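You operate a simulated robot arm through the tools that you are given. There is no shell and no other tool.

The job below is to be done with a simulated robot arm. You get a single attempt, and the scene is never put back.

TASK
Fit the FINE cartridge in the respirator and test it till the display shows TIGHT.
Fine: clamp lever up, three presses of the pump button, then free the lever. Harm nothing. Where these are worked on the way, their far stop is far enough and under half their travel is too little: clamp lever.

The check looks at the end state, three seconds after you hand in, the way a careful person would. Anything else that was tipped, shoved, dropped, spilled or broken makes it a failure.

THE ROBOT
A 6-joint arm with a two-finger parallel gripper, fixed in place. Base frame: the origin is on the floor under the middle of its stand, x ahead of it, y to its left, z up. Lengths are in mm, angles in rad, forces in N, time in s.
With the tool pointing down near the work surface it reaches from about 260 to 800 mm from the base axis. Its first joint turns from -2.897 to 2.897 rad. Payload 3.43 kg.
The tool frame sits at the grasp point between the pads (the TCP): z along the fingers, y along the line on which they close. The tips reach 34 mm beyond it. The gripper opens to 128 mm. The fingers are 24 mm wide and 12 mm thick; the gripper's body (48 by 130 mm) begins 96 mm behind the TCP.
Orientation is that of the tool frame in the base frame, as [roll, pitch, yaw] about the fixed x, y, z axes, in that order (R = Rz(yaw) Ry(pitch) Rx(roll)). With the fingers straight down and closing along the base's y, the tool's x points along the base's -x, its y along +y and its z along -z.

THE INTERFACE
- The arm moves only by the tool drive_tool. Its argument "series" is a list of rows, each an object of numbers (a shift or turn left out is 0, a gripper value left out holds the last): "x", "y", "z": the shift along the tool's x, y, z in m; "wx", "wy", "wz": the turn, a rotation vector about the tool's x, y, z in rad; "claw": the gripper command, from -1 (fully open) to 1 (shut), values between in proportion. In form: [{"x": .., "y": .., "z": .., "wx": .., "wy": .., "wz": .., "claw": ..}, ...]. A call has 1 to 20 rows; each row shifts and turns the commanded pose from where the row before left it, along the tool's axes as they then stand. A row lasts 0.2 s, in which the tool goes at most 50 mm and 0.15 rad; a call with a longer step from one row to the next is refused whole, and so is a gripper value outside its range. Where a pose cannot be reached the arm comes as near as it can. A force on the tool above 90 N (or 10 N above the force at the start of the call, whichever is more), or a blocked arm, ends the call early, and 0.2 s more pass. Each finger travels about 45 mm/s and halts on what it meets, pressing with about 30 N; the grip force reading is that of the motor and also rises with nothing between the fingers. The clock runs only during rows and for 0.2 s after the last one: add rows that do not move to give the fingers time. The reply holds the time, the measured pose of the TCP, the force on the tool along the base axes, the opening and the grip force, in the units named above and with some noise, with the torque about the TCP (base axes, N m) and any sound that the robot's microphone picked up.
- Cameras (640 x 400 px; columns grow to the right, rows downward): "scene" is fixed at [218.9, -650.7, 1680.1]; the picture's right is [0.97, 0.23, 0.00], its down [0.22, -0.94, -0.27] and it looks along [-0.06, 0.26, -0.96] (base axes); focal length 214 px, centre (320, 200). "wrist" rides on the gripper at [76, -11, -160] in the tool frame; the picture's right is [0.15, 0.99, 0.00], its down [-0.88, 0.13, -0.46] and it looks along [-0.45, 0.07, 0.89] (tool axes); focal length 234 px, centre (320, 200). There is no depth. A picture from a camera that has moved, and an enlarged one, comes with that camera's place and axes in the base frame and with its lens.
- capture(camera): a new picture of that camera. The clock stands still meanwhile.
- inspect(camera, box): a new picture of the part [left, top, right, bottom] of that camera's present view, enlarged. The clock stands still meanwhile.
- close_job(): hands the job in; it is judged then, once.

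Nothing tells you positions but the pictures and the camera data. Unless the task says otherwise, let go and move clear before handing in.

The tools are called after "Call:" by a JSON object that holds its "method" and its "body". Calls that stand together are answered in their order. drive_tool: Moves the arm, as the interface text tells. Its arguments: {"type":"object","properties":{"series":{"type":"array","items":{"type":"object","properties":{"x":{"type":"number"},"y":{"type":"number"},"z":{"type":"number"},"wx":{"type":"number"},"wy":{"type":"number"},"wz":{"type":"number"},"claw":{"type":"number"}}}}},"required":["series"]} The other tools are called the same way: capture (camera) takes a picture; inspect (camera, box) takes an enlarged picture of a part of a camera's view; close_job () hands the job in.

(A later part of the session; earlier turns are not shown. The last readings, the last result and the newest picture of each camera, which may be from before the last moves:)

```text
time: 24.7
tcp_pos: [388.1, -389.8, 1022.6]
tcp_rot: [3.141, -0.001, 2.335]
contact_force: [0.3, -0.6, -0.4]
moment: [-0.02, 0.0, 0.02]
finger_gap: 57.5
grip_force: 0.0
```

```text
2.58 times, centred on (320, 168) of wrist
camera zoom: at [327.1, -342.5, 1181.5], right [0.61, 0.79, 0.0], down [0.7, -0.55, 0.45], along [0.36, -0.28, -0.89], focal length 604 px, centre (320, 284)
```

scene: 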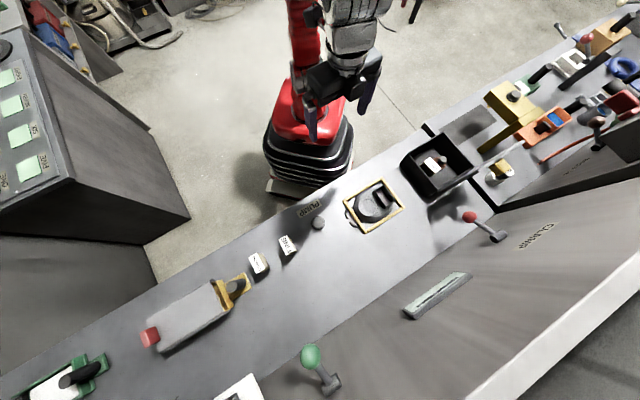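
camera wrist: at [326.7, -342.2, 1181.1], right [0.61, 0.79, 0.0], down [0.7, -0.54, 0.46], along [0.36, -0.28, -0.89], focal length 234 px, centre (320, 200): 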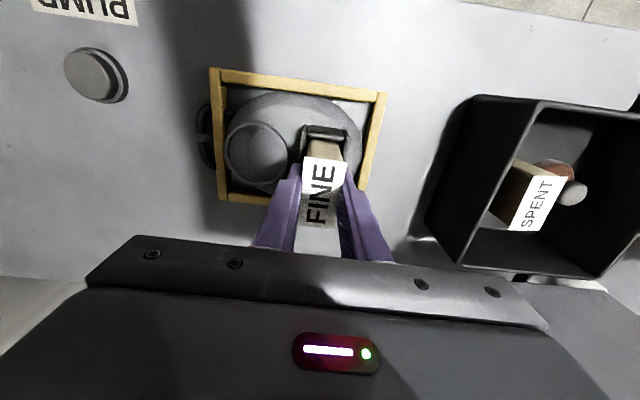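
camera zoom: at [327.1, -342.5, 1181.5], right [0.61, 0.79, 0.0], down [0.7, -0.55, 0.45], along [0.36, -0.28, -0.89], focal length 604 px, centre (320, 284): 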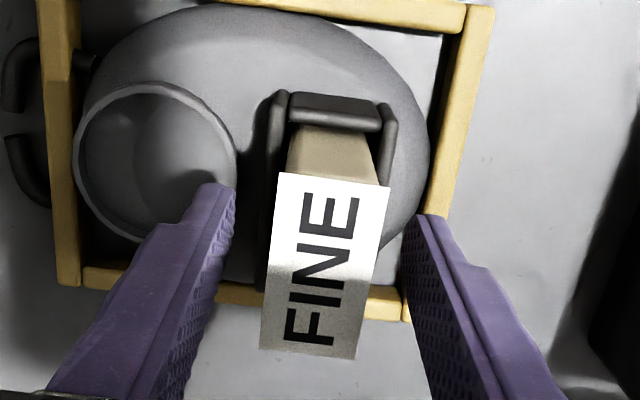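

Released and standing in the socket. I'm rising clear to inspect the fit.

Call:
{"method": "drive_tool", "body": {"series": [{"z": -0.01}, {"z": -0.02}, {"z": -0.03}, {"z": -0.04}, {"y": -0.03, "x": 0.02}, {"y": -0.03}, {}]}}

Call:
{"method": "capture", "body": {"camera": "wrist"}}

Call:
{"method": "inspect", "body": {"camera": "scene", "box": [345, 165, 415, 225]}}

```text
time: 26.3
tcp_pos: [329.6, -416.6, 1121.4]
tcp_rot: [-3.141, -0.001, 2.337]
contact_force: [0.6, -0.2, -1.0]
moment: [0.02, 0.0, -0.01]
finger_gap: 57.7
grip_force: 0.0
```

```text
taken
camera wrist: at [269.8, -369.2, 1280.9], right [0.61, 0.79, 0.0], down [0.7, -0.55, 0.46], along [0.36, -0.28, -0.89], focal length 234 px, centre (320, 200)
```

wrist: 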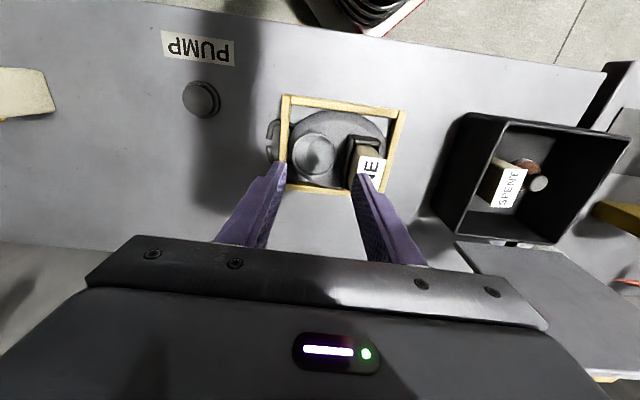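

```text
6.67 times, centred on (380, 195) of scene
camera zoom: at [218.9, -650.7, 1680.1], right [0.97, 0.23, 0.0], down [0.22, -0.94, -0.27], along [-0.06, 0.26, -0.96], focal length 1430 px, centre (-80, 233)
```

zoom: 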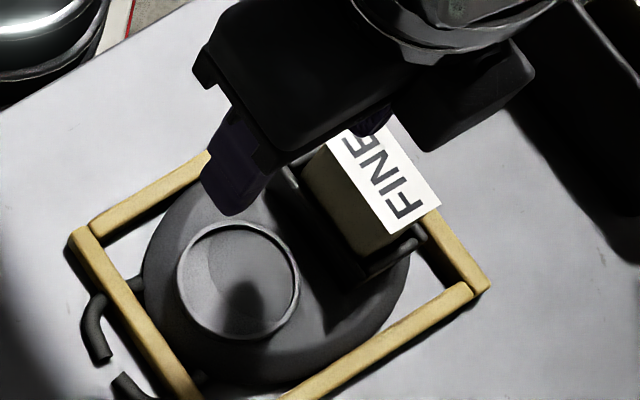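

The cartridge stands well in the socket. Next I'll rise and move outward to view the CLAMP lever and the display from the wrist camera.

Call:
{"method": "drive_tool", "body": {"series": [{"z": -0.03, "wz": -0.02}, {"z": -0.03}, {"z": -0.02, "x": -0.02, "y": 0.02}, {"x": -0.03, "y": 0.03}, {"x": -0.03, "y": 0.03}, {"x": -0.01}, {}]}}

Call:
{"method": "capture", "body": {"camera": "wrist"}}

Call:
{"method": "capture", "body": {"camera": "scene"}}

```text
time: 27.9
tcp_pos: [452.4, -424.0, 1202.4]
tcp_rot: [3.141, -0.001, 2.357]
contact_force: [-0.8, 0.2, 0.8]
moment: [0.01, 0.02, 0.01]
finger_gap: 57.5
grip_force: 0.1
```

```text
taken
camera wrist: at [390.6, -378.1, 1361.2], right [0.6, 0.8, 0.0], down [0.71, -0.53, 0.45], along [0.36, -0.27, -0.89], focal length 234 px, centre (320, 200)
```

wrist: 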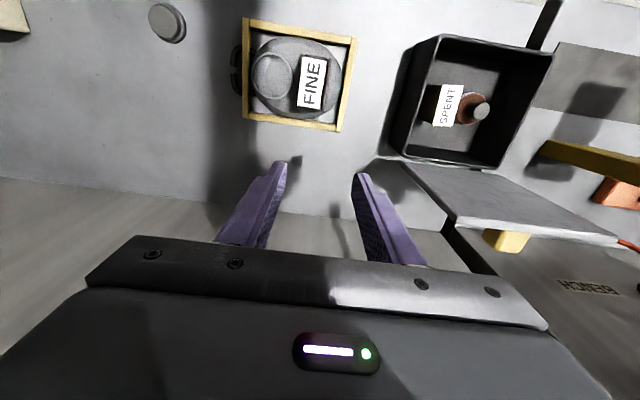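

```text
taken
```

scene: 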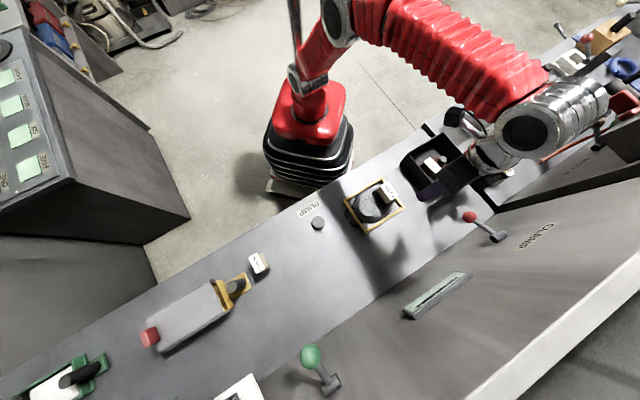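

The lever is hidden behind the gripper. I'll slide sideways and tilt the tool outward to bring it and the display into view.

Call:
{"method": "drive_tool", "body": {"series": [{"y": -0.035}, {"y": -0.035}, {"y": -0.03}, {"wy": -0.1}, {"wy": -0.1}, {"wy": -0.1}, {"wy": -0.1}, {}]}}

Call:
{"method": "capture", "body": {"camera": "wrist"}}

```text
time: 29.7
tcp_pos: [380.1, -494.4, 1201.7]
tcp_rot: [3.141, 0.401, 2.356]
contact_force: [-0.4, -0.3, 0.5]
moment: [-0.04, -0.02, 0.0]
finger_gap: 57.4
grip_force: 0.1
```

```text
taken
camera wrist: at [278.9, -408.7, 1319.0], right [0.6, 0.79, -0.06], down [0.54, -0.36, 0.76], along [0.59, -0.49, -0.64], focal length 234 px, centre (320, 200)
```

wrist: 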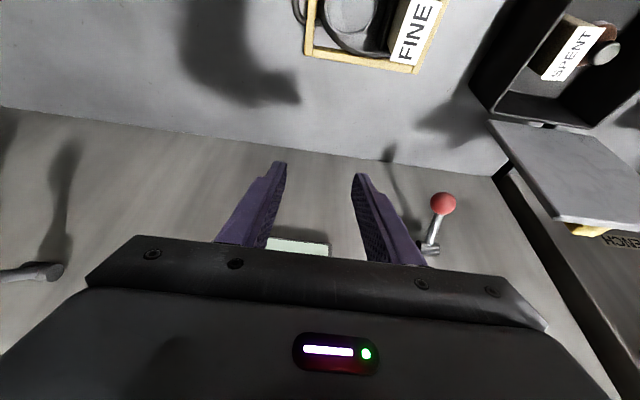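

Call:
{"method": "inspect", "body": {"camera": "wrist", "box": [390, 170, 480, 260]}}

Call:
{"method": "inspect", "body": {"camera": "wrist", "box": [250, 220, 340, 270]}}

Call:
{"method": "inspect", "body": {"camera": "wrist", "box": [280, 0, 480, 110]}}

Call:
{"method": "inspect", "body": {"camera": "scene", "box": [345, 165, 415, 225]}}

```text
4.44 times, centred on (435, 215) of wrist
camera zoom: at [278.9, -408.7, 1319.0], right [0.6, 0.79, -0.06], down [0.54, -0.36, 0.76], along [0.59, -0.49, -0.64], focal length 1041 px, centre (-191, 133)
```

zoom: 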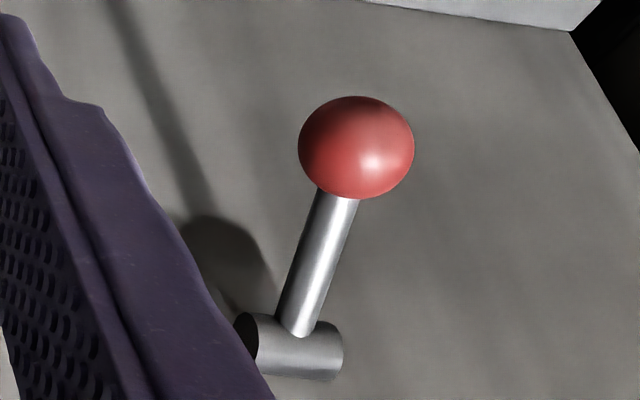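

```text
7.11 times, centred on (295, 245) of wrist
camera zoom: at [278.9, -408.7, 1319.0], right [0.6, 0.79, -0.06], down [0.54, -0.36, 0.76], along [0.59, -0.49, -0.64], focal length 1665 px, centre (498, -120)
```

zoom: 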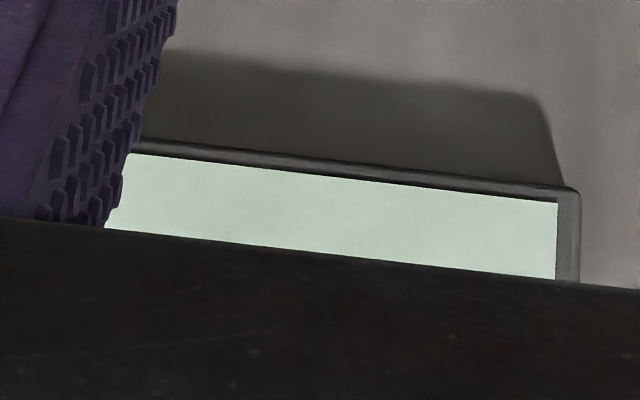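

```text
3.20 times, centred on (380, 55) of wrist
camera zoom: at [278.9, -408.7, 1319.0], right [0.6, 0.79, -0.06], down [0.54, -0.36, 0.76], along [0.59, -0.49, -0.64], focal length 749 px, centre (128, 664)
```

zoom: 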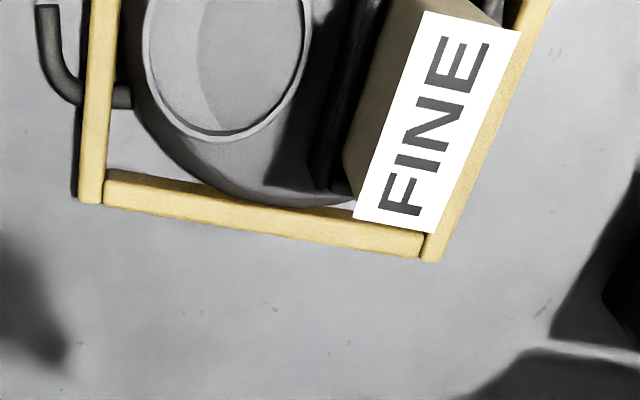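

```text
6.67 times, centred on (380, 195) of scene
camera zoom: at [218.9, -650.7, 1680.1], right [0.97, 0.23, 0.0], down [0.22, -0.94, -0.27], along [-0.06, 0.26, -0.96], focal length 1430 px, centre (-80, 233)
```

zoom: 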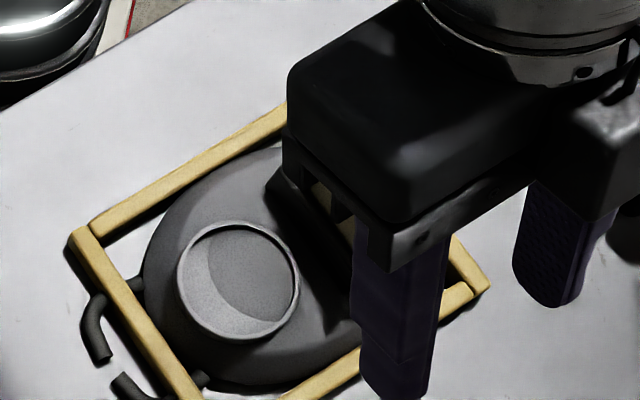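

The red ball is at about n=739, u=119, z=1080 (n outward from the base, u along the bench), about 31° below its hub at n=808, z=1121. The open bin lid is a vertical plate at n≈632, u≥140, topping out at z≈1183, and I must avoid it. I'll go vertical, travel high along the wall side, and approach the ball from above.

Call:
{"method": "drive_tool", "body": {"series": [{"wy": 0.1}, {"wy": 0.1}, {"wy": 0.1}, {"wy": 0.101, "z": -0.02}, {"x": -0.03, "z": -0.01}, {"x": -0.03}, {"x": -0.03}, {"x": -0.03}, {}]}}

Call:
{"method": "capture", "body": {"camera": "wrist"}}

Call:
{"method": "capture", "body": {"camera": "scene"}}

```text
time: 31.7
tcp_pos: [432.8, -537.2, 1196.6]
tcp_rot: [-3.141, -0.002, 2.357]
contact_force: [0.4, 0.1, -0.5]
moment: [0.0, -0.02, 0.0]
finger_gap: 57.7
grip_force: 0.1
out of reach, approached as far as the arm can: row 6, 7, 8
```

```text
taken
camera wrist: at [371.8, -492.4, 1356.6], right [0.6, 0.8, 0.0], down [0.72, -0.53, 0.45], along [0.36, -0.27, -0.89], focal length 234 px, centre (320, 200)
```

wrist: 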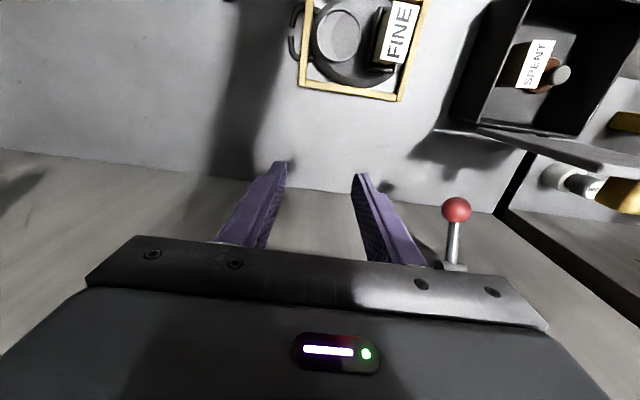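

```text
taken
```

scene: 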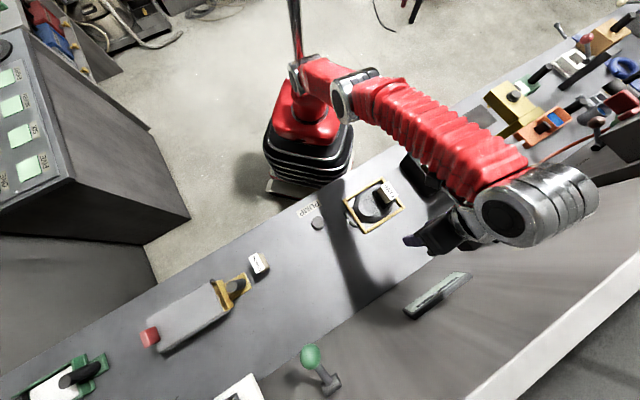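

With the tool vertical, reach ends near 690 mm at this height, so I need a modest outward tilt. I'll back off slightly, yaw so the wrist camera stays away from the bin lid, and tilt about 0.25 rad.

Call:
{"method": "drive_tool", "body": {"series": [{"x": 0.03}, {"wz": -0.125}, {"wz": -0.125}, {"wy": -0.125}, {"wy": -0.125}, {}]}}

```text
time: 33.1
tcp_pos: [412.3, -516.7, 1197.0]
tcp_rot: [-3.141, 0.251, 2.606]
contact_force: [0.7, 0.3, 0.4]
moment: [0.05, 0.03, 0.03]
finger_gap: 57.5
grip_force: 0.1
```

Call:
{"method": "drive_tool", "body": {"series": [{"x": -0.0158, "y": 0.0277, "z": 0.0057, "claw": -0.25}, {"x": -0.0158, "y": 0.0277, "z": 0.0057}, {"x": -0.0158, "y": 0.0277, "z": 0.0057}, {"x": -0.0158, "y": 0.0277, "z": 0.0057}, {"x": -0.0158, "y": 0.0277, "z": 0.0057}, {"x": -0.0158, "y": 0.0277, "z": 0.0057}, {}]}}

Call:
{"method": "capture", "body": {"camera": "wrist"}}

Call:
{"method": "capture", "body": {"camera": "scene"}}

```text
time: 34.7
tcp_pos: [584.5, -425.4, 1186.9]
tcp_rot: [3.141, 0.248, 2.606]
contact_force: [0.7, 0.2, -0.4]
moment: [0.03, -0.01, 0.03]
finger_gap: 80.0
grip_force: 0.0
```

```text
taken
camera wrist: at [481.4, -376.8, 1322.6], right [0.38, 0.92, -0.04], down [0.7, -0.27, 0.66], along [0.6, -0.28, -0.75], focal length 234 px, centre (320, 200)
```

wrist: 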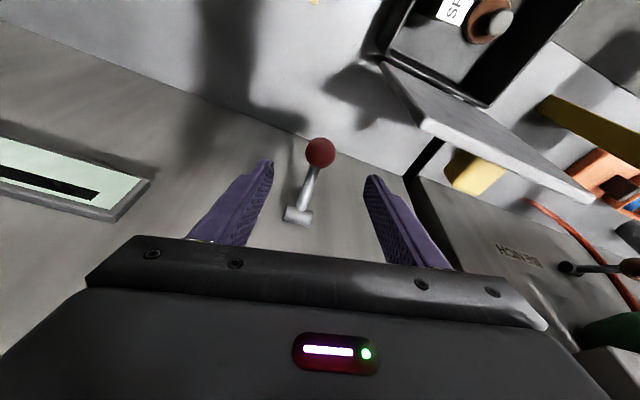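

```text
taken
```

scene: 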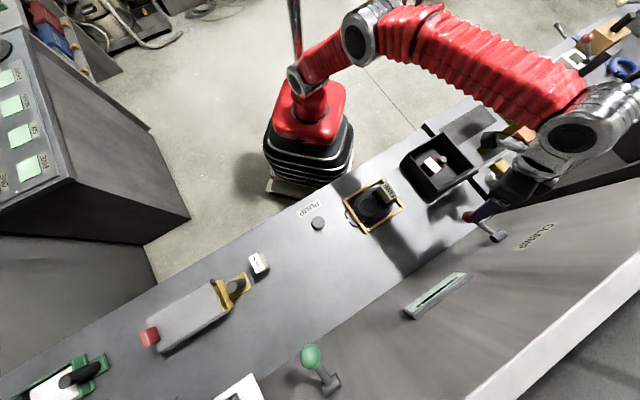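

The ball is right between the fingers in view, and the display shows at left. I'll zoom on both, and on the lid.

Call:
{"method": "inspect", "body": {"camera": "wrist", "box": [250, 120, 390, 245]}}

Call:
{"method": "inspect", "body": {"camera": "wrist", "box": [0, 110, 160, 230]}}

Call:
{"method": "inspect", "body": {"camera": "wrist", "box": [360, 30, 620, 220]}}

Call:
{"method": "inspect", "body": {"camera": "scene", "box": [400, 130, 560, 250]}}

```text
3.20 times, centred on (320, 182) of wrist
camera zoom: at [481.4, -376.8, 1322.6], right [0.38, 0.92, -0.04], down [0.7, -0.27, 0.66], along [0.6, -0.28, -0.75], focal length 749 px, centre (320, 256)
```

zoom: 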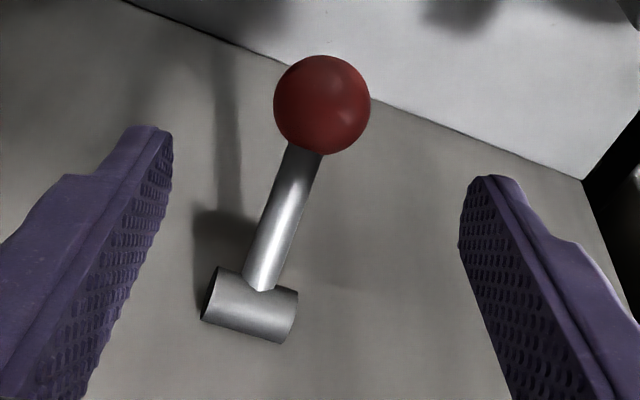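

```text
3.33 times, centred on (80, 170) of wrist
camera zoom: at [481.4, -376.8, 1322.6], right [0.38, 0.92, -0.04], down [0.7, -0.27, 0.66], along [0.6, -0.28, -0.75], focal length 781 px, centre (1120, 300)
```

zoom: 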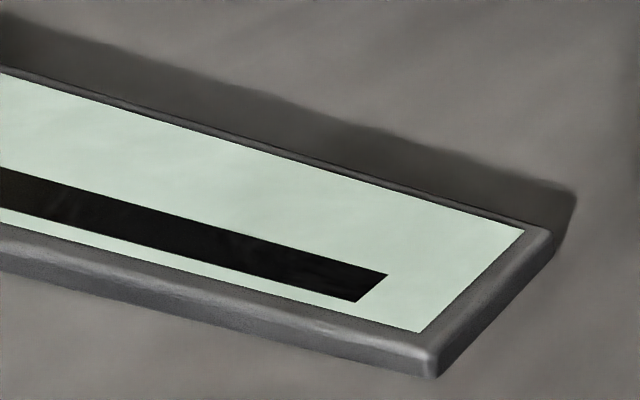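

```text
2.11 times, centred on (490, 125) of wrist
camera zoom: at [481.4, -376.8, 1322.6], right [0.38, 0.92, -0.04], down [0.7, -0.27, 0.66], along [0.6, -0.28, -0.75], focal length 493 px, centre (-38, 358)
```

zoom: 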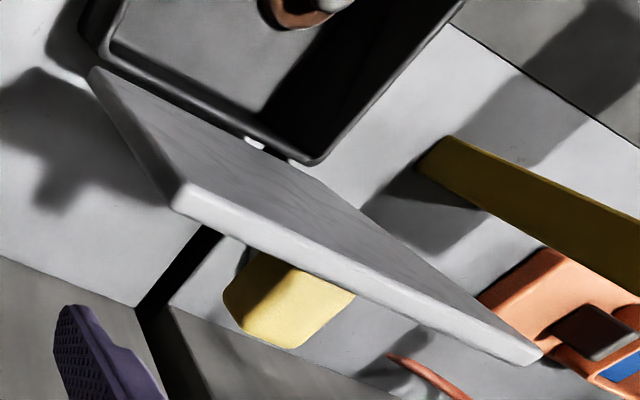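

```text
3.33 times, centred on (480, 190) of scene
camera zoom: at [218.9, -650.7, 1680.1], right [0.97, 0.23, 0.0], down [0.22, -0.94, -0.27], along [-0.06, 0.26, -0.96], focal length 715 px, centre (-213, 233)
```

zoom: 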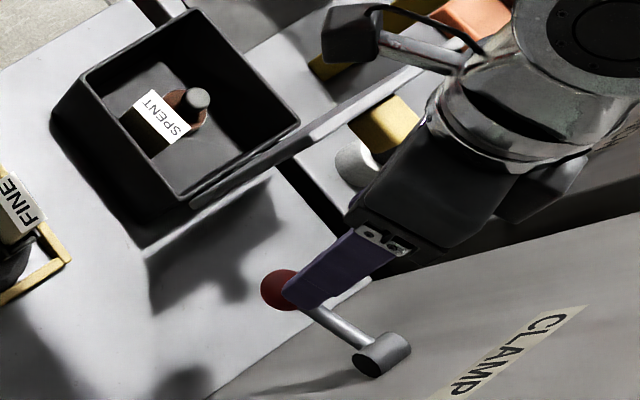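

Two wrist views agree on the ball at (n 737.8, u 119.5, z 1080.8), with the hub at (801, 118.5, 1126). The lid starts at u≈158, so there's room. I'm advancing along the tool axis onto the ball.

Call:
{"method": "drive_tool", "body": {"series": [{"x": 0.0023, "y": 0.001, "z": 0.02}, {"z": 0.03}, {"z": 0.03}, {"z": 0.02}, {}]}}

Call:
{"method": "capture", "body": {"camera": "wrist"}}

Call:
{"method": "inspect", "body": {"camera": "scene", "box": [400, 130, 560, 250]}}

```text
time: 35.9
tcp_pos: [604.0, -435.0, 1087.5]
tcp_rot: [-3.141, 0.249, 2.605]
contact_force: [-0.4, -0.6, 0.0]
moment: [0.01, 0.01, -0.01]
finger_gap: 79.8
grip_force: 0.0
```

```text
taken
camera wrist: at [500.7, -387.3, 1224.8], right [0.38, 0.92, -0.04], down [0.7, -0.27, 0.66], along [0.6, -0.28, -0.75], focal length 234 px, centre (320, 200)
```

wrist: 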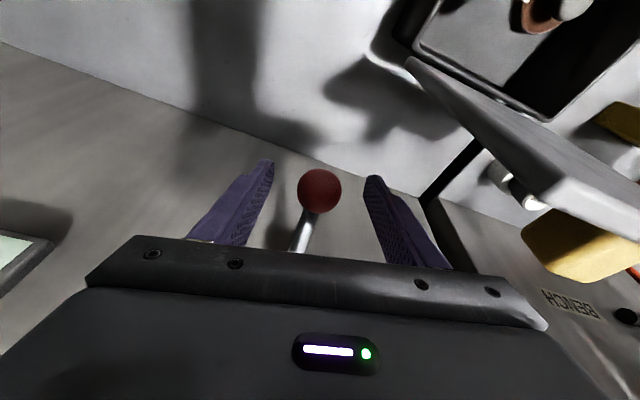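

```text
3.33 times, centred on (480, 190) of scene
camera zoom: at [218.9, -650.7, 1680.1], right [0.97, 0.23, 0.0], down [0.22, -0.94, -0.27], along [-0.06, 0.26, -0.96], focal length 715 px, centre (-213, 233)
```

zoom: 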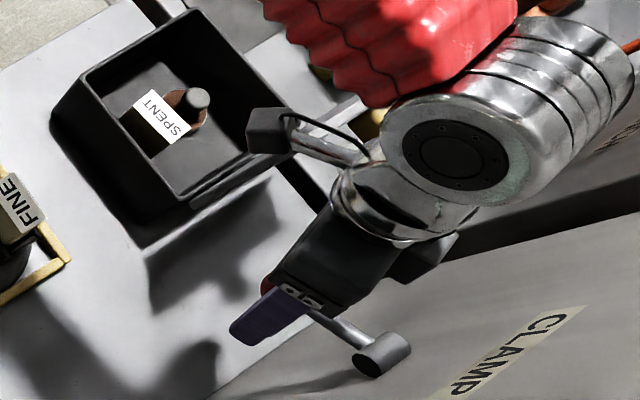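

Aligned. I'm making a final small advance and closing on the ball.

Call:
{"method": "drive_tool", "body": {"series": [{"x": -0.001, "z": 0.006}, {"claw": 1}, {}, {}, {}, {}]}}

Call:
{"method": "inspect", "body": {"camera": "wrist", "box": [240, 130, 400, 250]}}

```text
time: 37.3
tcp_pos: [605.5, -437.6, 1083.2]
tcp_rot: [3.14, 0.246, 2.606]
contact_force: [-0.1, -0.3, -1.2]
moment: [0.04, 0.07, 0.31]
finger_gap: 34.5
grip_force: 44.3
```

```text
3.33 times, centred on (320, 190) of wrist
camera zoom: at [502.7, -388.9, 1219.7], right [0.38, 0.92, -0.04], down [0.7, -0.27, 0.66], along [0.6, -0.28, -0.75], focal length 781 px, centre (320, 233)
```

zoom: 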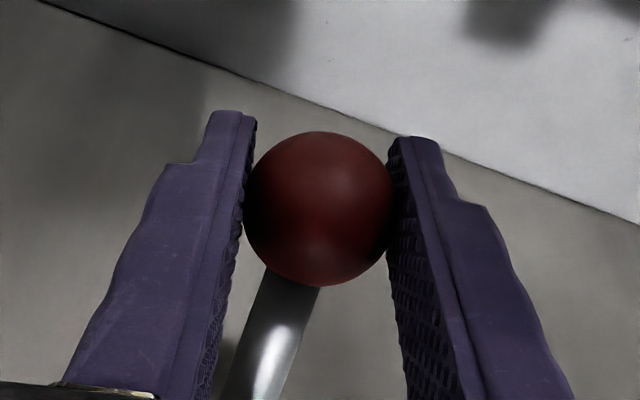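

The ball is gripped. I'll start lifting it along its arc about the hub, checking the force after the first part.

Call:
{"method": "drive_tool", "body": {"series": [{"x": 0.0016, "y": 0.0008, "z": -0.0064}, {"x": 0.0016, "y": 0.0008, "z": -0.0065}, {}]}}

```text
time: 38.1
tcp_pos: [601.4, -433.5, 1093.8]
tcp_rot: [-3.141, 0.243, 2.606]
contact_force: [4.3, -11.1, -13.3]
moment: [0.64, 0.99, 0.28]
finger_gap: 34.5
grip_force: 44.9
```

The resistance is about 17 N along the arc with almost no radial error, so the path is right. Continuing.

Call:
{"method": "drive_tool", "body": {"series": [{"x": 0.0005, "y": 0.0005, "z": -0.0066}, {"x": 0.0004, "y": 0.0005, "z": -0.0066}, {"x": -0.0006, "y": 0.0003, "z": -0.0066}, {"x": -0.0007, "y": 0.0002, "z": -0.0066}, {}]}}

Call:
{"method": "inspect", "body": {"camera": "wrist", "box": [240, 130, 400, 250]}}

Call:
{"method": "inspect", "body": {"camera": "scene", "box": [400, 130, 560, 250]}}

```text
time: 39.3
tcp_pos: [596.2, -429.0, 1120.4]
tcp_rot: [3.141, 0.247, 2.607]
contact_force: [-6.8, -7.1, -15.8]
moment: [0.61, 1.12, 0.23]
finger_gap: 34.5
grip_force: 45.2
```

```text
3.33 times, centred on (320, 190) of wrist
camera zoom: at [493.2, -380.4, 1257.0], right [0.38, 0.92, -0.04], down [0.7, -0.27, 0.66], along [0.6, -0.28, -0.75], focal length 781 px, centre (320, 233)
```

zoom: 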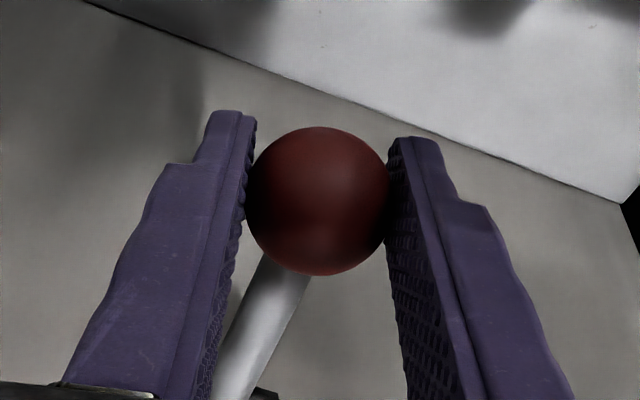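

```text
3.33 times, centred on (480, 190) of scene
camera zoom: at [218.9, -650.7, 1680.1], right [0.97, 0.23, 0.0], down [0.22, -0.94, -0.27], along [-0.06, 0.26, -0.96], focal length 715 px, centre (-213, 233)
```

zoom: 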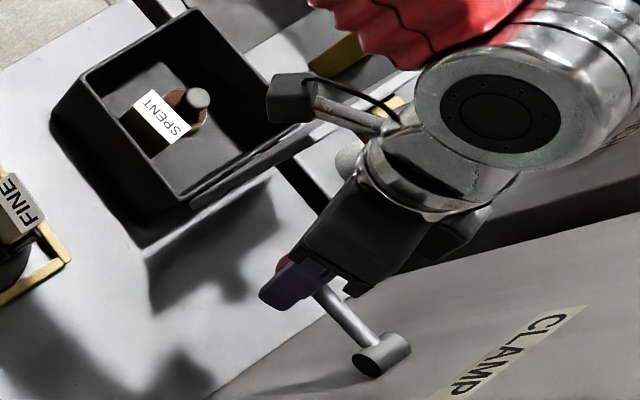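

Call:
{"method": "drive_tool", "body": {"series": [{"x": -0.0017, "y": -0.0005, "z": -0.0064}, {"x": -0.0018, "y": -0.0003, "z": -0.0064}, {"x": -0.0028, "y": -0.0003, "z": -0.006}, {"x": -0.0029, "y": -0.0003, "z": -0.006}, {}]}}

Call:
{"method": "inspect", "body": {"camera": "scene", "box": [400, 130, 560, 250]}}

```text
time: 40.5
tcp_pos: [597.2, -429.9, 1148.5]
tcp_rot: [3.139, 0.247, 2.606]
contact_force: [-6.2, 8.7, -13.0]
moment: [0.71, 0.95, 0.3]
finger_gap: 34.5
grip_force: 44.8
```

```text
3.33 times, centred on (480, 190) of scene
camera zoom: at [218.9, -650.7, 1680.1], right [0.97, 0.23, 0.0], down [0.22, -0.94, -0.27], along [-0.06, 0.26, -0.96], focal length 715 px, centre (-213, 233)
```

zoom: 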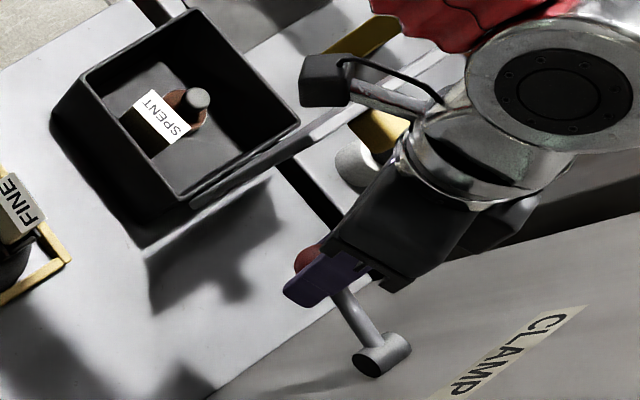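

Steady friction of about 15 N. Continuing upward to look for the far stop.

Call:
{"method": "drive_tool", "body": {"series": [{"x": -0.0035, "y": -0.0006, "z": -0.0055}, {"x": -0.004, "y": -0.0006, "z": -0.0054}, {}]}}

Call:
{"method": "drive_tool", "body": {"series": [{"x": -0.0046, "y": -0.0008, "z": -0.0048}, {}]}}

Call:
{"method": "inspect", "body": {"camera": "scene", "box": [400, 130, 560, 250]}}

```text
time: 41.3
tcp_pos: [601.4, -433.3, 1161.0]
tcp_rot: [3.14, 0.248, 2.607]
contact_force: [-4.9, 17.6, -11.1]
moment: [0.9, 0.96, 0.3]
finger_gap: 34.6
grip_force: 45.0
```

```text
time: 41.9
tcp_pos: [605.6, -434.8, 1166.5]
tcp_rot: [3.139, 0.248, 2.609]
contact_force: [-4.5, 22.5, -7.0]
moment: [0.93, 0.93, 0.32]
finger_gap: 34.3
grip_force: 45.1
```

```text
3.33 times, centred on (480, 190) of scene
camera zoom: at [218.9, -650.7, 1680.1], right [0.97, 0.23, 0.0], down [0.22, -0.94, -0.27], along [-0.06, 0.26, -0.96], focal length 715 px, centre (-213, 233)
```

zoom: 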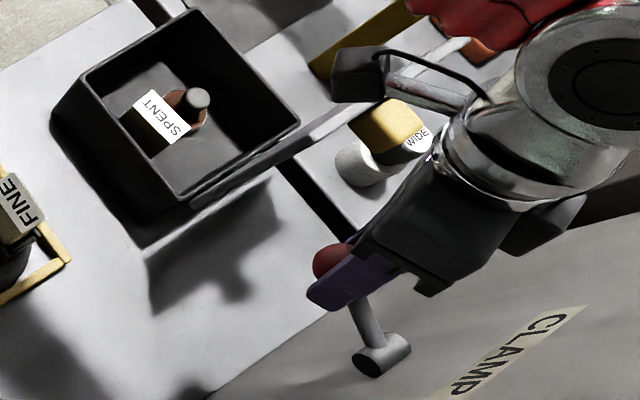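

Call:
{"method": "drive_tool", "body": {"series": [{"x": -0.0029, "y": -0.0014, "z": -0.0054}, {}]}}

Call:
{"method": "drive_tool", "body": {"series": [{"x": -0.004, "y": -0.0012, "z": -0.005}, {}]}}

Call:
{"method": "inspect", "body": {"camera": "wrist", "box": [240, 130, 400, 250]}}

```text
time: 42.5
tcp_pos: [606.4, -435.1, 1171.0]
tcp_rot: [3.139, 0.246, 2.607]
contact_force: [7.4, 26.6, -10.8]
moment: [1.02, 0.84, 0.27]
finger_gap: 34.4
grip_force: 45.1
```

```text
time: 43.1
tcp_pos: [607.2, -439.3, 1177.3]
tcp_rot: [3.141, 0.247, 2.608]
contact_force: [14.1, 27.7, -11.5]
moment: [0.98, 0.71, 0.22]
finger_gap: 34.6
grip_force: 44.5
```

```text
3.33 times, centred on (320, 190) of wrist
camera zoom: at [505.1, -391.0, 1313.4], right [0.38, 0.92, -0.03], down [0.7, -0.27, 0.66], along [0.6, -0.27, -0.75], focal length 781 px, centre (320, 233)
```

zoom: 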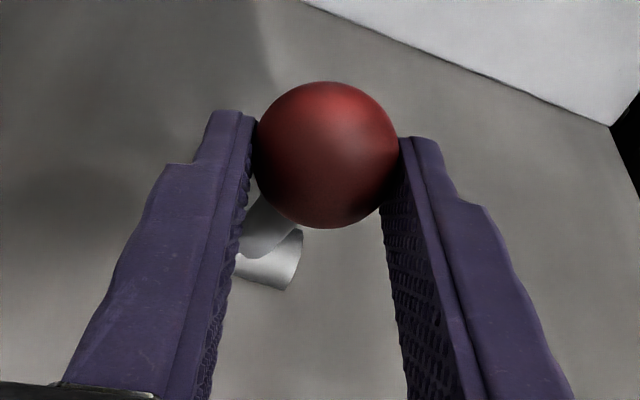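

The ball has started slipping toward the fingertips, so it may be at its stop. I'll look at it from the scene camera.

Call:
{"method": "inspect", "body": {"camera": "scene", "box": [460, 180, 530, 235]}}

Call:
{"method": "inspect", "body": {"camera": "scene", "box": [395, 260, 485, 325]}}

Call:
{"method": "capture", "body": {"camera": "wrist"}}

```text
7.27 times, centred on (495, 208) of scene
camera zoom: at [218.9, -650.7, 1680.1], right [0.97, 0.23, 0.0], down [0.22, -0.94, -0.27], along [-0.06, 0.26, -0.96], focal length 1560 px, centre (-953, 146)
```

zoom: 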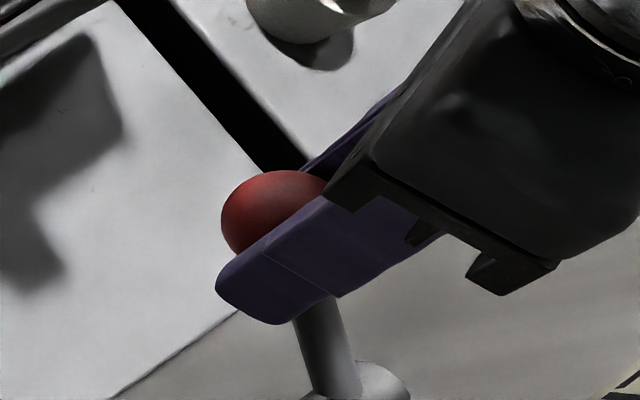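

```text
6.15 times, centred on (440, 292) of scene
camera zoom: at [218.9, -650.7, 1680.1], right [0.97, 0.23, 0.0], down [0.22, -0.94, -0.27], along [-0.06, 0.26, -0.96], focal length 1320 px, centre (-418, -369)
```

zoom: 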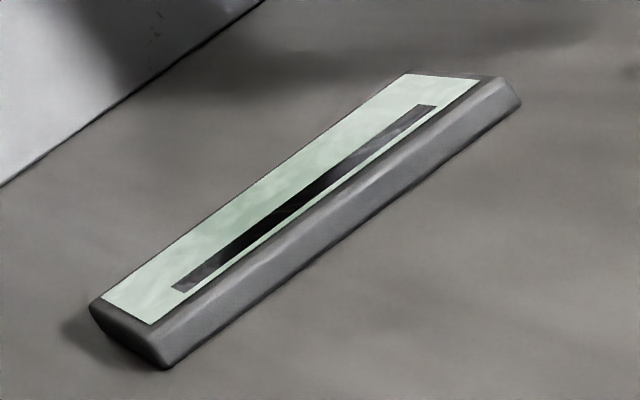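

```text
taken
camera wrist: at [505.1, -391.0, 1313.4], right [0.38, 0.92, -0.03], down [0.7, -0.27, 0.66], along [0.6, -0.27, -0.75], focal length 234 px, centre (320, 200)
```

wrist: 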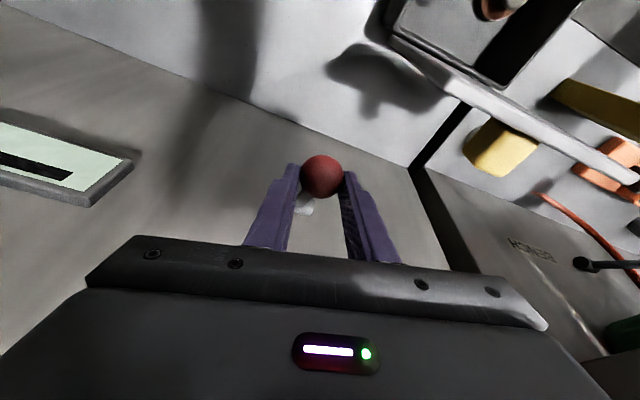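

The ball sits at roughly +25°, up from −35°. I'll open the claw to see whether the lever stays by itself.

Call:
{"method": "drive_tool", "body": {"series": [{"claw": 0.2}, {"claw": 0.0}, {}, {}]}}

Call:
{"method": "inspect", "body": {"camera": "wrist", "box": [240, 130, 400, 250]}}

Call:
{"method": "inspect", "body": {"camera": "scene", "box": [460, 180, 530, 235]}}

```text
time: 44.1
tcp_pos: [604.3, -441.7, 1178.2]
tcp_rot: [-3.141, 0.25, 2.608]
contact_force: [0.5, -0.2, 0.5]
moment: [0.0, 0.03, 0.02]
finger_gap: 63.9
grip_force: 0.0
```

```text
3.33 times, centred on (320, 190) of wrist
camera zoom: at [502.7, -392.9, 1313.8], right [0.38, 0.92, -0.04], down [0.7, -0.27, 0.66], along [0.6, -0.28, -0.75], focal length 781 px, centre (320, 233)
```

zoom: 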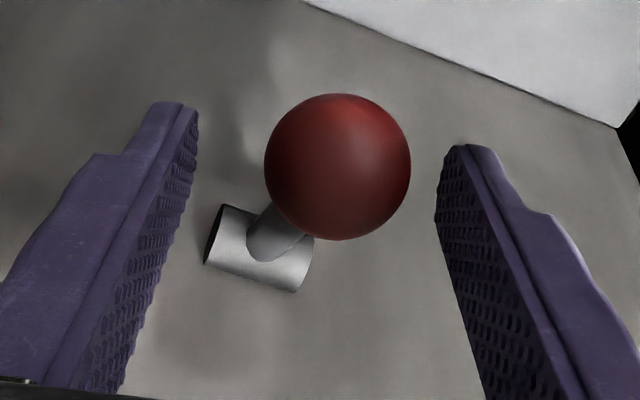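

```text
7.27 times, centred on (495, 208) of scene
camera zoom: at [218.9, -650.7, 1680.1], right [0.97, 0.23, 0.0], down [0.22, -0.94, -0.27], along [-0.06, 0.26, -0.96], focal length 1560 px, centre (-953, 146)
```

zoom: 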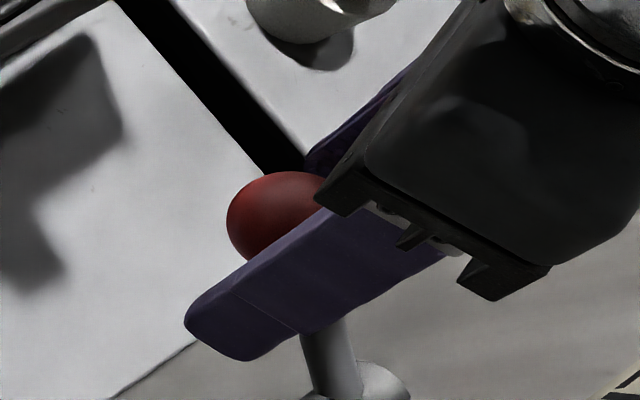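

The lever stays put on its own. The slip may have come from my sideways error rather than a stop, so I'll re-centre on the ball, re-grip, and try to lift further.

Call:
{"method": "drive_tool", "body": {"series": [{"x": 0.0071, "y": 0.0037, "z": 0.0089}, {}]}}

Call:
{"method": "inspect", "body": {"camera": "wrist", "box": [240, 130, 400, 250]}}

```text
time: 44.7
tcp_pos: [604.3, -434.6, 1167.3]
tcp_rot: [3.141, 0.249, 2.606]
contact_force: [-0.4, 1.5, -0.4]
moment: [0.04, 0.02, 0.01]
finger_gap: 64.0
grip_force: 0.1
```

```text
3.33 times, centred on (320, 190) of wrist
camera zoom: at [500.8, -387.7, 1303.5], right [0.38, 0.92, -0.04], down [0.7, -0.27, 0.66], along [0.6, -0.28, -0.75], focal length 781 px, centre (320, 233)
```

zoom: 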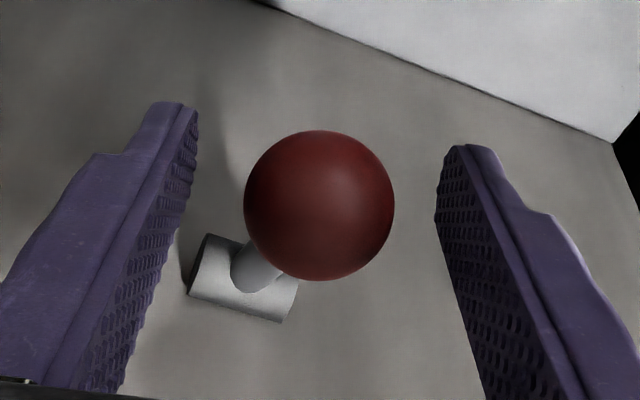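

Call:
{"method": "drive_tool", "body": {"series": [{"claw": 1}, {}, {}, {}, {}]}}

Call:
{"method": "drive_tool", "body": {"series": [{"x": -0.0021, "y": -0.0004, "z": -0.0021}, {"x": -0.0021, "y": -0.0004, "z": -0.0021}, {}]}}

Call:
{"method": "inspect", "body": {"camera": "wrist", "box": [240, 130, 400, 250]}}

```text
time: 45.9
tcp_pos: [604.2, -436.8, 1167.6]
tcp_rot: [3.141, 0.247, 2.605]
contact_force: [-0.6, -0.2, 0.4]
moment: [-0.02, 0.0, 0.24]
finger_gap: 34.5
grip_force: 45.0
```

```text
time: 46.7
tcp_pos: [605.2, -437.2, 1171.2]
tcp_rot: [3.139, 0.241, 2.607]
contact_force: [-16.2, 13.3, -29.4]
moment: [0.24, 0.4, 0.24]
finger_gap: 34.3
grip_force: 44.7
```

```text
3.33 times, centred on (320, 190) of wrist
camera zoom: at [503.3, -389.8, 1307.1], right [0.38, 0.92, -0.03], down [0.71, -0.27, 0.65], along [0.59, -0.27, -0.76], focal length 781 px, centre (320, 233)
```

zoom: 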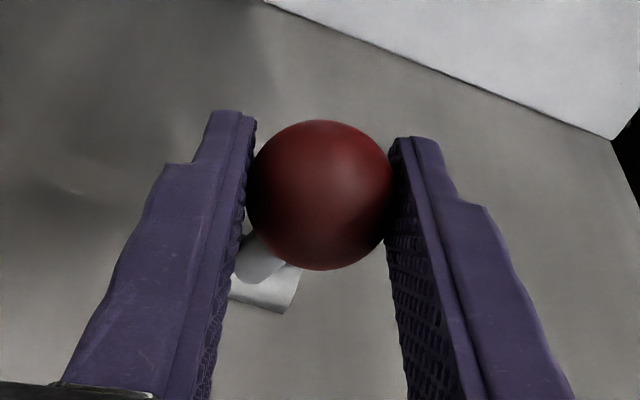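

The tangential force jumped to about 36 N with the ball held, versus 15 N of friction before. The lever is at its far stop. I'm releasing and backing off along the tool axis.

Call:
{"method": "drive_tool", "body": {"series": [{"claw": 0.2}, {"claw": -0.1}, {}, {}, {"z": -0.02}, {"z": -0.03}, {"z": -0.03}, {"z": -0.02}, {}]}}

Call:
{"method": "capture", "body": {"camera": "wrist"}}

Call:
{"method": "inspect", "body": {"camera": "scene", "box": [395, 180, 525, 330]}}

```text
time: 48.7
tcp_pos: [578.1, -419.4, 1262.7]
tcp_rot: [3.139, 0.247, 2.604]
contact_force: [-0.4, -0.6, 0.0]
moment: [0.01, 0.01, 0.01]
finger_gap: 70.3
grip_force: 0.1
out of reach, approached as far as the arm can: row 8
```

```text
taken
camera wrist: at [475.2, -370.9, 1399.1], right [0.38, 0.92, -0.04], down [0.7, -0.27, 0.66], along [0.6, -0.28, -0.75], focal length 234 px, centre (320, 200)
```

wrist: 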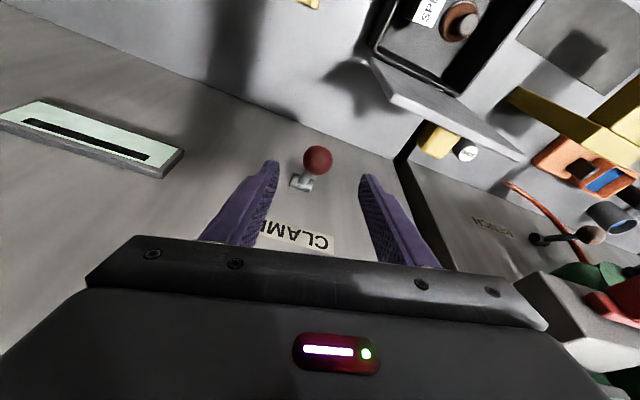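

```text
2.67 times, centred on (460, 255) of scene
camera zoom: at [218.9, -650.7, 1680.1], right [0.97, 0.23, 0.0], down [0.22, -0.94, -0.27], along [-0.06, 0.26, -0.96], focal length 572 px, centre (-53, 53)
```

zoom: 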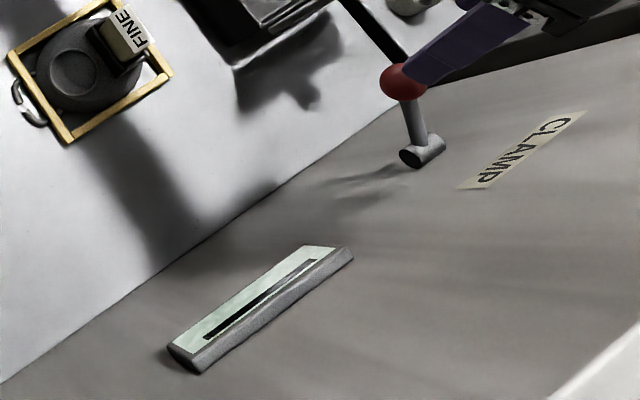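

The lever is up and stays there. Now I'll return to a vertical tool and travel to the PUMP button.

Call:
{"method": "drive_tool", "body": {"series": [{"x": 0.019, "y": -0.026, "z": -0.0048}, {"x": 0.019, "y": -0.026, "z": -0.0048}, {"x": 0.019, "y": -0.026, "z": -0.0048}, {"x": 0.019, "y": -0.026, "z": -0.0048}, {"wy": 0.125}, {"wy": 0.123}, {"wz": 0.125}, {"wz": 0.123}, {}]}}

```text
time: 50.7
tcp_pos: [451.1, -463.6, 1253.4]
tcp_rot: [-3.141, 0.001, 2.355]
contact_force: [-0.3, -0.4, -1.6]
moment: [-0.01, 0.03, -0.03]
finger_gap: 69.9
grip_force: 0.0
out of reach, approached as far as the arm can: row 6
```

Call:
{"method": "drive_tool", "body": {"series": [{"x": 0.0253, "y": -0.0334, "claw": 1}, {"x": 0.0253, "y": -0.0334}, {"x": 0.0253, "y": -0.0334}, {"x": 0.0253, "y": -0.0334}, {"x": 0.0253, "y": -0.0334}, {"x": 0.0253, "y": -0.0334}, {"x": 0.0252, "y": -0.0336}, {"z": 0.033}, {"z": 0.033}, {"z": 0.033}, {"z": 0.033}, {}]}}

Call:
{"method": "capture", "body": {"camera": "wrist"}}

Call:
{"method": "inspect", "body": {"camera": "scene", "box": [395, 180, 525, 330]}}

```text
time: 53.3
tcp_pos: [162.2, -503.2, 1123.3]
tcp_rot: [-3.14, 0.0, 2.36]
contact_force: [-0.2, 0.1, -0.6]
moment: [-0.01, 0.01, -0.02]
finger_gap: 0.0
grip_force: 30.2
```

```text
taken
camera wrist: at [99.9, -457.8, 1282.8], right [0.59, 0.8, 0.0], down [0.72, -0.53, 0.46], along [0.37, -0.27, -0.89], focal length 234 px, centre (320, 200)
```

wrist: 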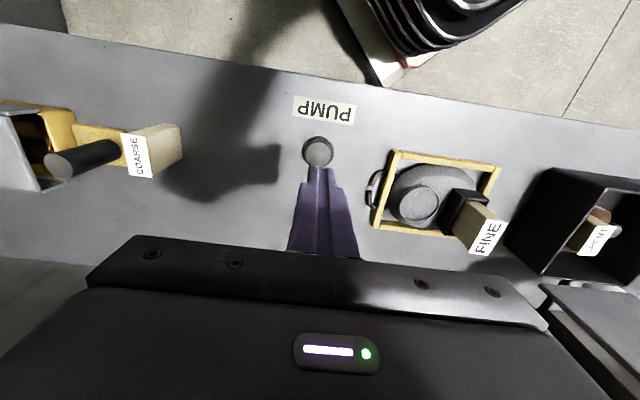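

```text
2.67 times, centred on (460, 255) of scene
camera zoom: at [218.9, -650.7, 1680.1], right [0.97, 0.23, 0.0], down [0.22, -0.94, -0.27], along [-0.06, 0.26, -0.96], focal length 572 px, centre (-53, 53)
```

zoom: 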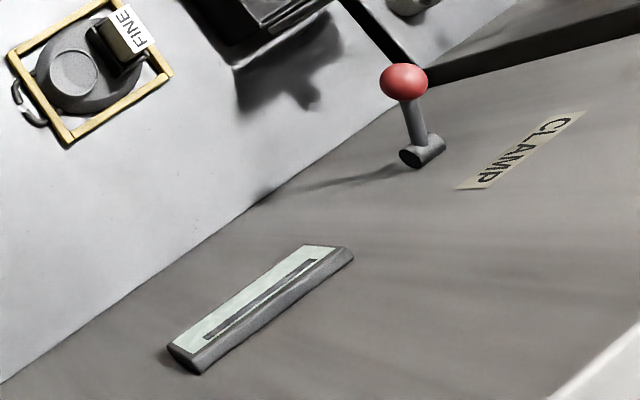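

Call:
{"method": "inspect", "body": {"camera": "wrist", "box": [285, 120, 355, 185]}}

Call:
{"method": "inspect", "body": {"camera": "scene", "box": [295, 200, 345, 245]}}

Call:
{"method": "inspect", "body": {"camera": "scene", "box": [345, 165, 415, 225]}}

```text
6.15 times, centred on (320, 152) of wrist
camera zoom: at [99.9, -457.8, 1282.8], right [0.59, 0.8, 0.0], down [0.72, -0.53, 0.46], along [0.37, -0.27, -0.89], focal length 1441 px, centre (320, 492)
```

zoom: 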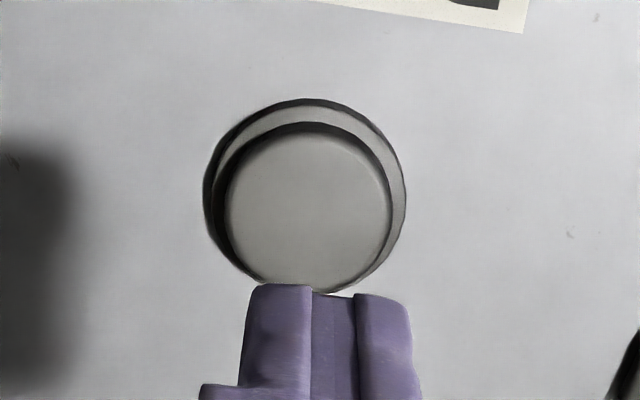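

```text
8.89 times, centred on (320, 222) of scene
camera zoom: at [218.9, -650.7, 1680.1], right [0.97, 0.23, 0.0], down [0.22, -0.94, -0.27], along [-0.06, 0.26, -0.96], focal length 1906 px, centre (320, 0)
```

zoom: 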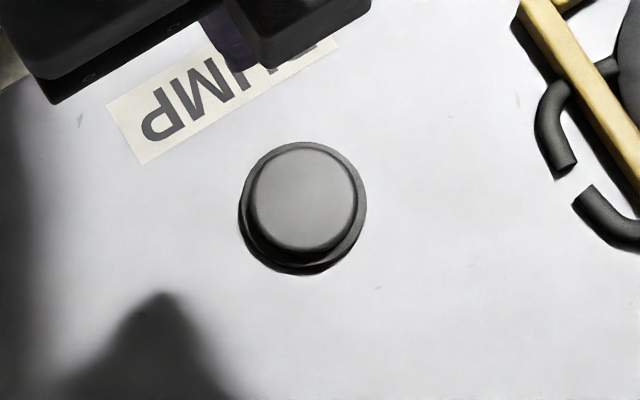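

```text
6.67 times, centred on (380, 195) of scene
camera zoom: at [218.9, -650.7, 1680.1], right [0.97, 0.23, 0.0], down [0.22, -0.94, -0.27], along [-0.06, 0.26, -0.96], focal length 1430 px, centre (-80, 233)
```

zoom: 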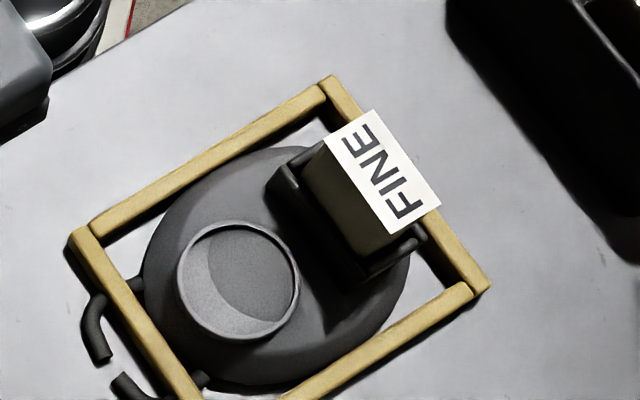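

The button cap is about 44 mm across, centred at n≈501, u≈−241, with its top at z≈905. I'm positioning the closed fingertips above it.

Call:
{"method": "drive_tool", "body": {"series": [{"x": -0.0302}, {"z": 0.04}, {"z": 0.04}, {"z": 0.04}, {"z": 0.03}, {}]}}

Call:
{"method": "inspect", "body": {"camera": "wrist", "box": [270, 110, 370, 220]}}

Call:
{"method": "inspect", "body": {"camera": "scene", "box": [295, 190, 355, 245]}}

```text
time: 54.7
tcp_pos: [183.6, -523.5, 972.2]
tcp_rot: [3.141, -0.001, 2.359]
contact_force: [0.4, -1.1, 0.5]
moment: [-0.02, 0.0, 0.03]
finger_gap: 0.0
grip_force: 30.5
```

```text
3.64 times, centred on (320, 165) of wrist
camera zoom: at [121.2, -479.5, 1132.1], right [0.59, 0.8, 0.0], down [0.72, -0.53, 0.46], along [0.37, -0.27, -0.89], focal length 852 px, centre (320, 327)
```

zoom: 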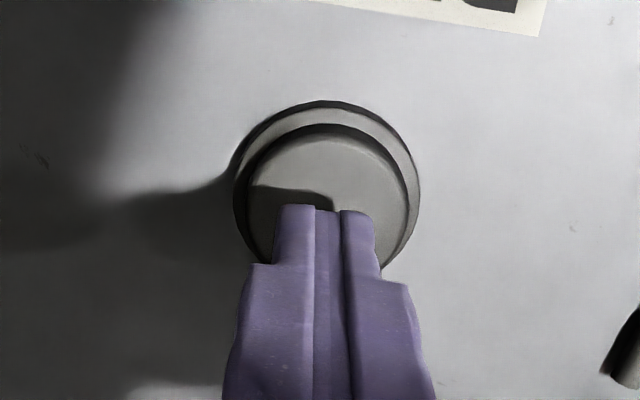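

```text
7.27 times, centred on (325, 218) of scene
camera zoom: at [218.9, -650.7, 1680.1], right [0.97, 0.23, 0.0], down [0.22, -0.94, -0.27], along [-0.06, 0.26, -0.96], focal length 1560 px, centre (284, 73)
```

zoom: 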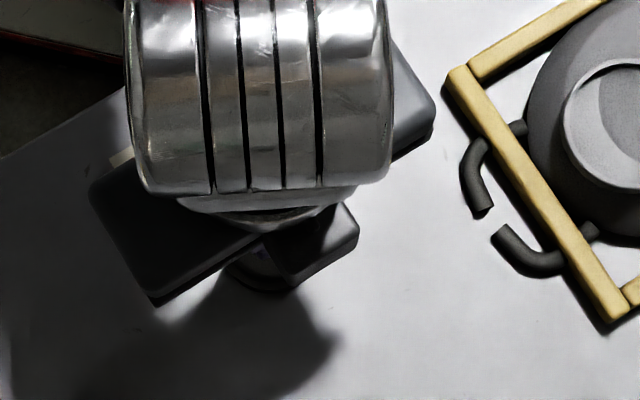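

Well centred. I'm descending carefully to feel for the button.

Call:
{"method": "drive_tool", "body": {"series": [{"z": 0.012}, {"z": 0.012}, {}]}}

Call:
{"method": "drive_tool", "body": {"series": [{"z": 0.003}, {"z": 0.003}, {}]}}

```text
time: 55.5
tcp_pos: [182.1, -525.5, 949.2]
tcp_rot: [-3.141, 0.001, 2.358]
contact_force: [1.2, 0.0, 3.0]
moment: [0.0, -0.07, 0.0]
finger_gap: 0.2
grip_force: 30.2
heard: click
```

```text
time: 56.3
tcp_pos: [183.0, -524.6, 945.5]
tcp_rot: [3.141, 0.005, 2.359]
contact_force: [0.0, 11.3, 40.6]
moment: [0.49, 0.0, -0.06]
finger_gap: 0.0
grip_force: 30.1
```

I heard one click, so that's press number one, and the further push met the end stop. I'm lifting off to let it spring back and checking the display.

Call:
{"method": "drive_tool", "body": {"series": [{"z": -0.006}, {"z": -0.01}, {"z": -0.01}, {}, {}]}}

Call:
{"method": "inspect", "body": {"camera": "scene", "box": [395, 260, 485, 325]}}

Call:
{"method": "inspect", "body": {"camera": "wrist", "box": [270, 110, 370, 220]}}

```text
time: 57.5
tcp_pos: [182.9, -525.9, 968.8]
tcp_rot: [3.141, -0.001, 2.358]
contact_force: [-0.3, 0.8, 1.2]
moment: [-0.02, 0.03, 0.02]
finger_gap: 0.0
grip_force: 30.1
```

```text
6.15 times, centred on (440, 292) of scene
camera zoom: at [218.9, -650.7, 1680.1], right [0.97, 0.23, 0.0], down [0.22, -0.94, -0.27], along [-0.06, 0.26, -0.96], focal length 1320 px, centre (-418, -369)
```

zoom: 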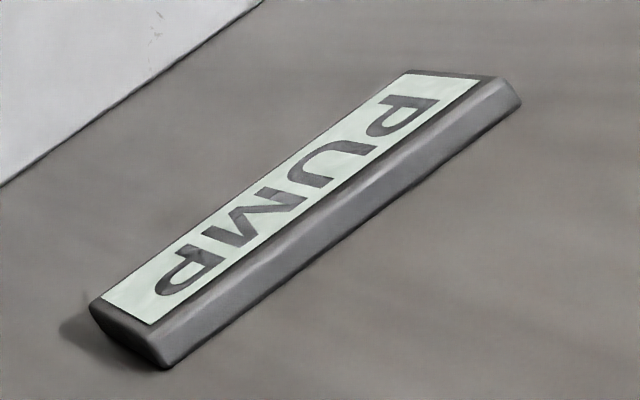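

```text
3.64 times, centred on (320, 165) of wrist
camera zoom: at [121.0, -479.8, 1128.9], right [0.59, 0.8, 0.0], down [0.72, -0.53, 0.46], along [0.37, -0.27, -0.89], focal length 852 px, centre (320, 327)
```

zoom: 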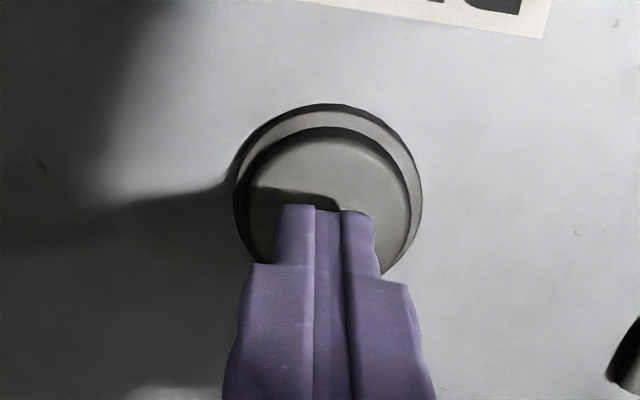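

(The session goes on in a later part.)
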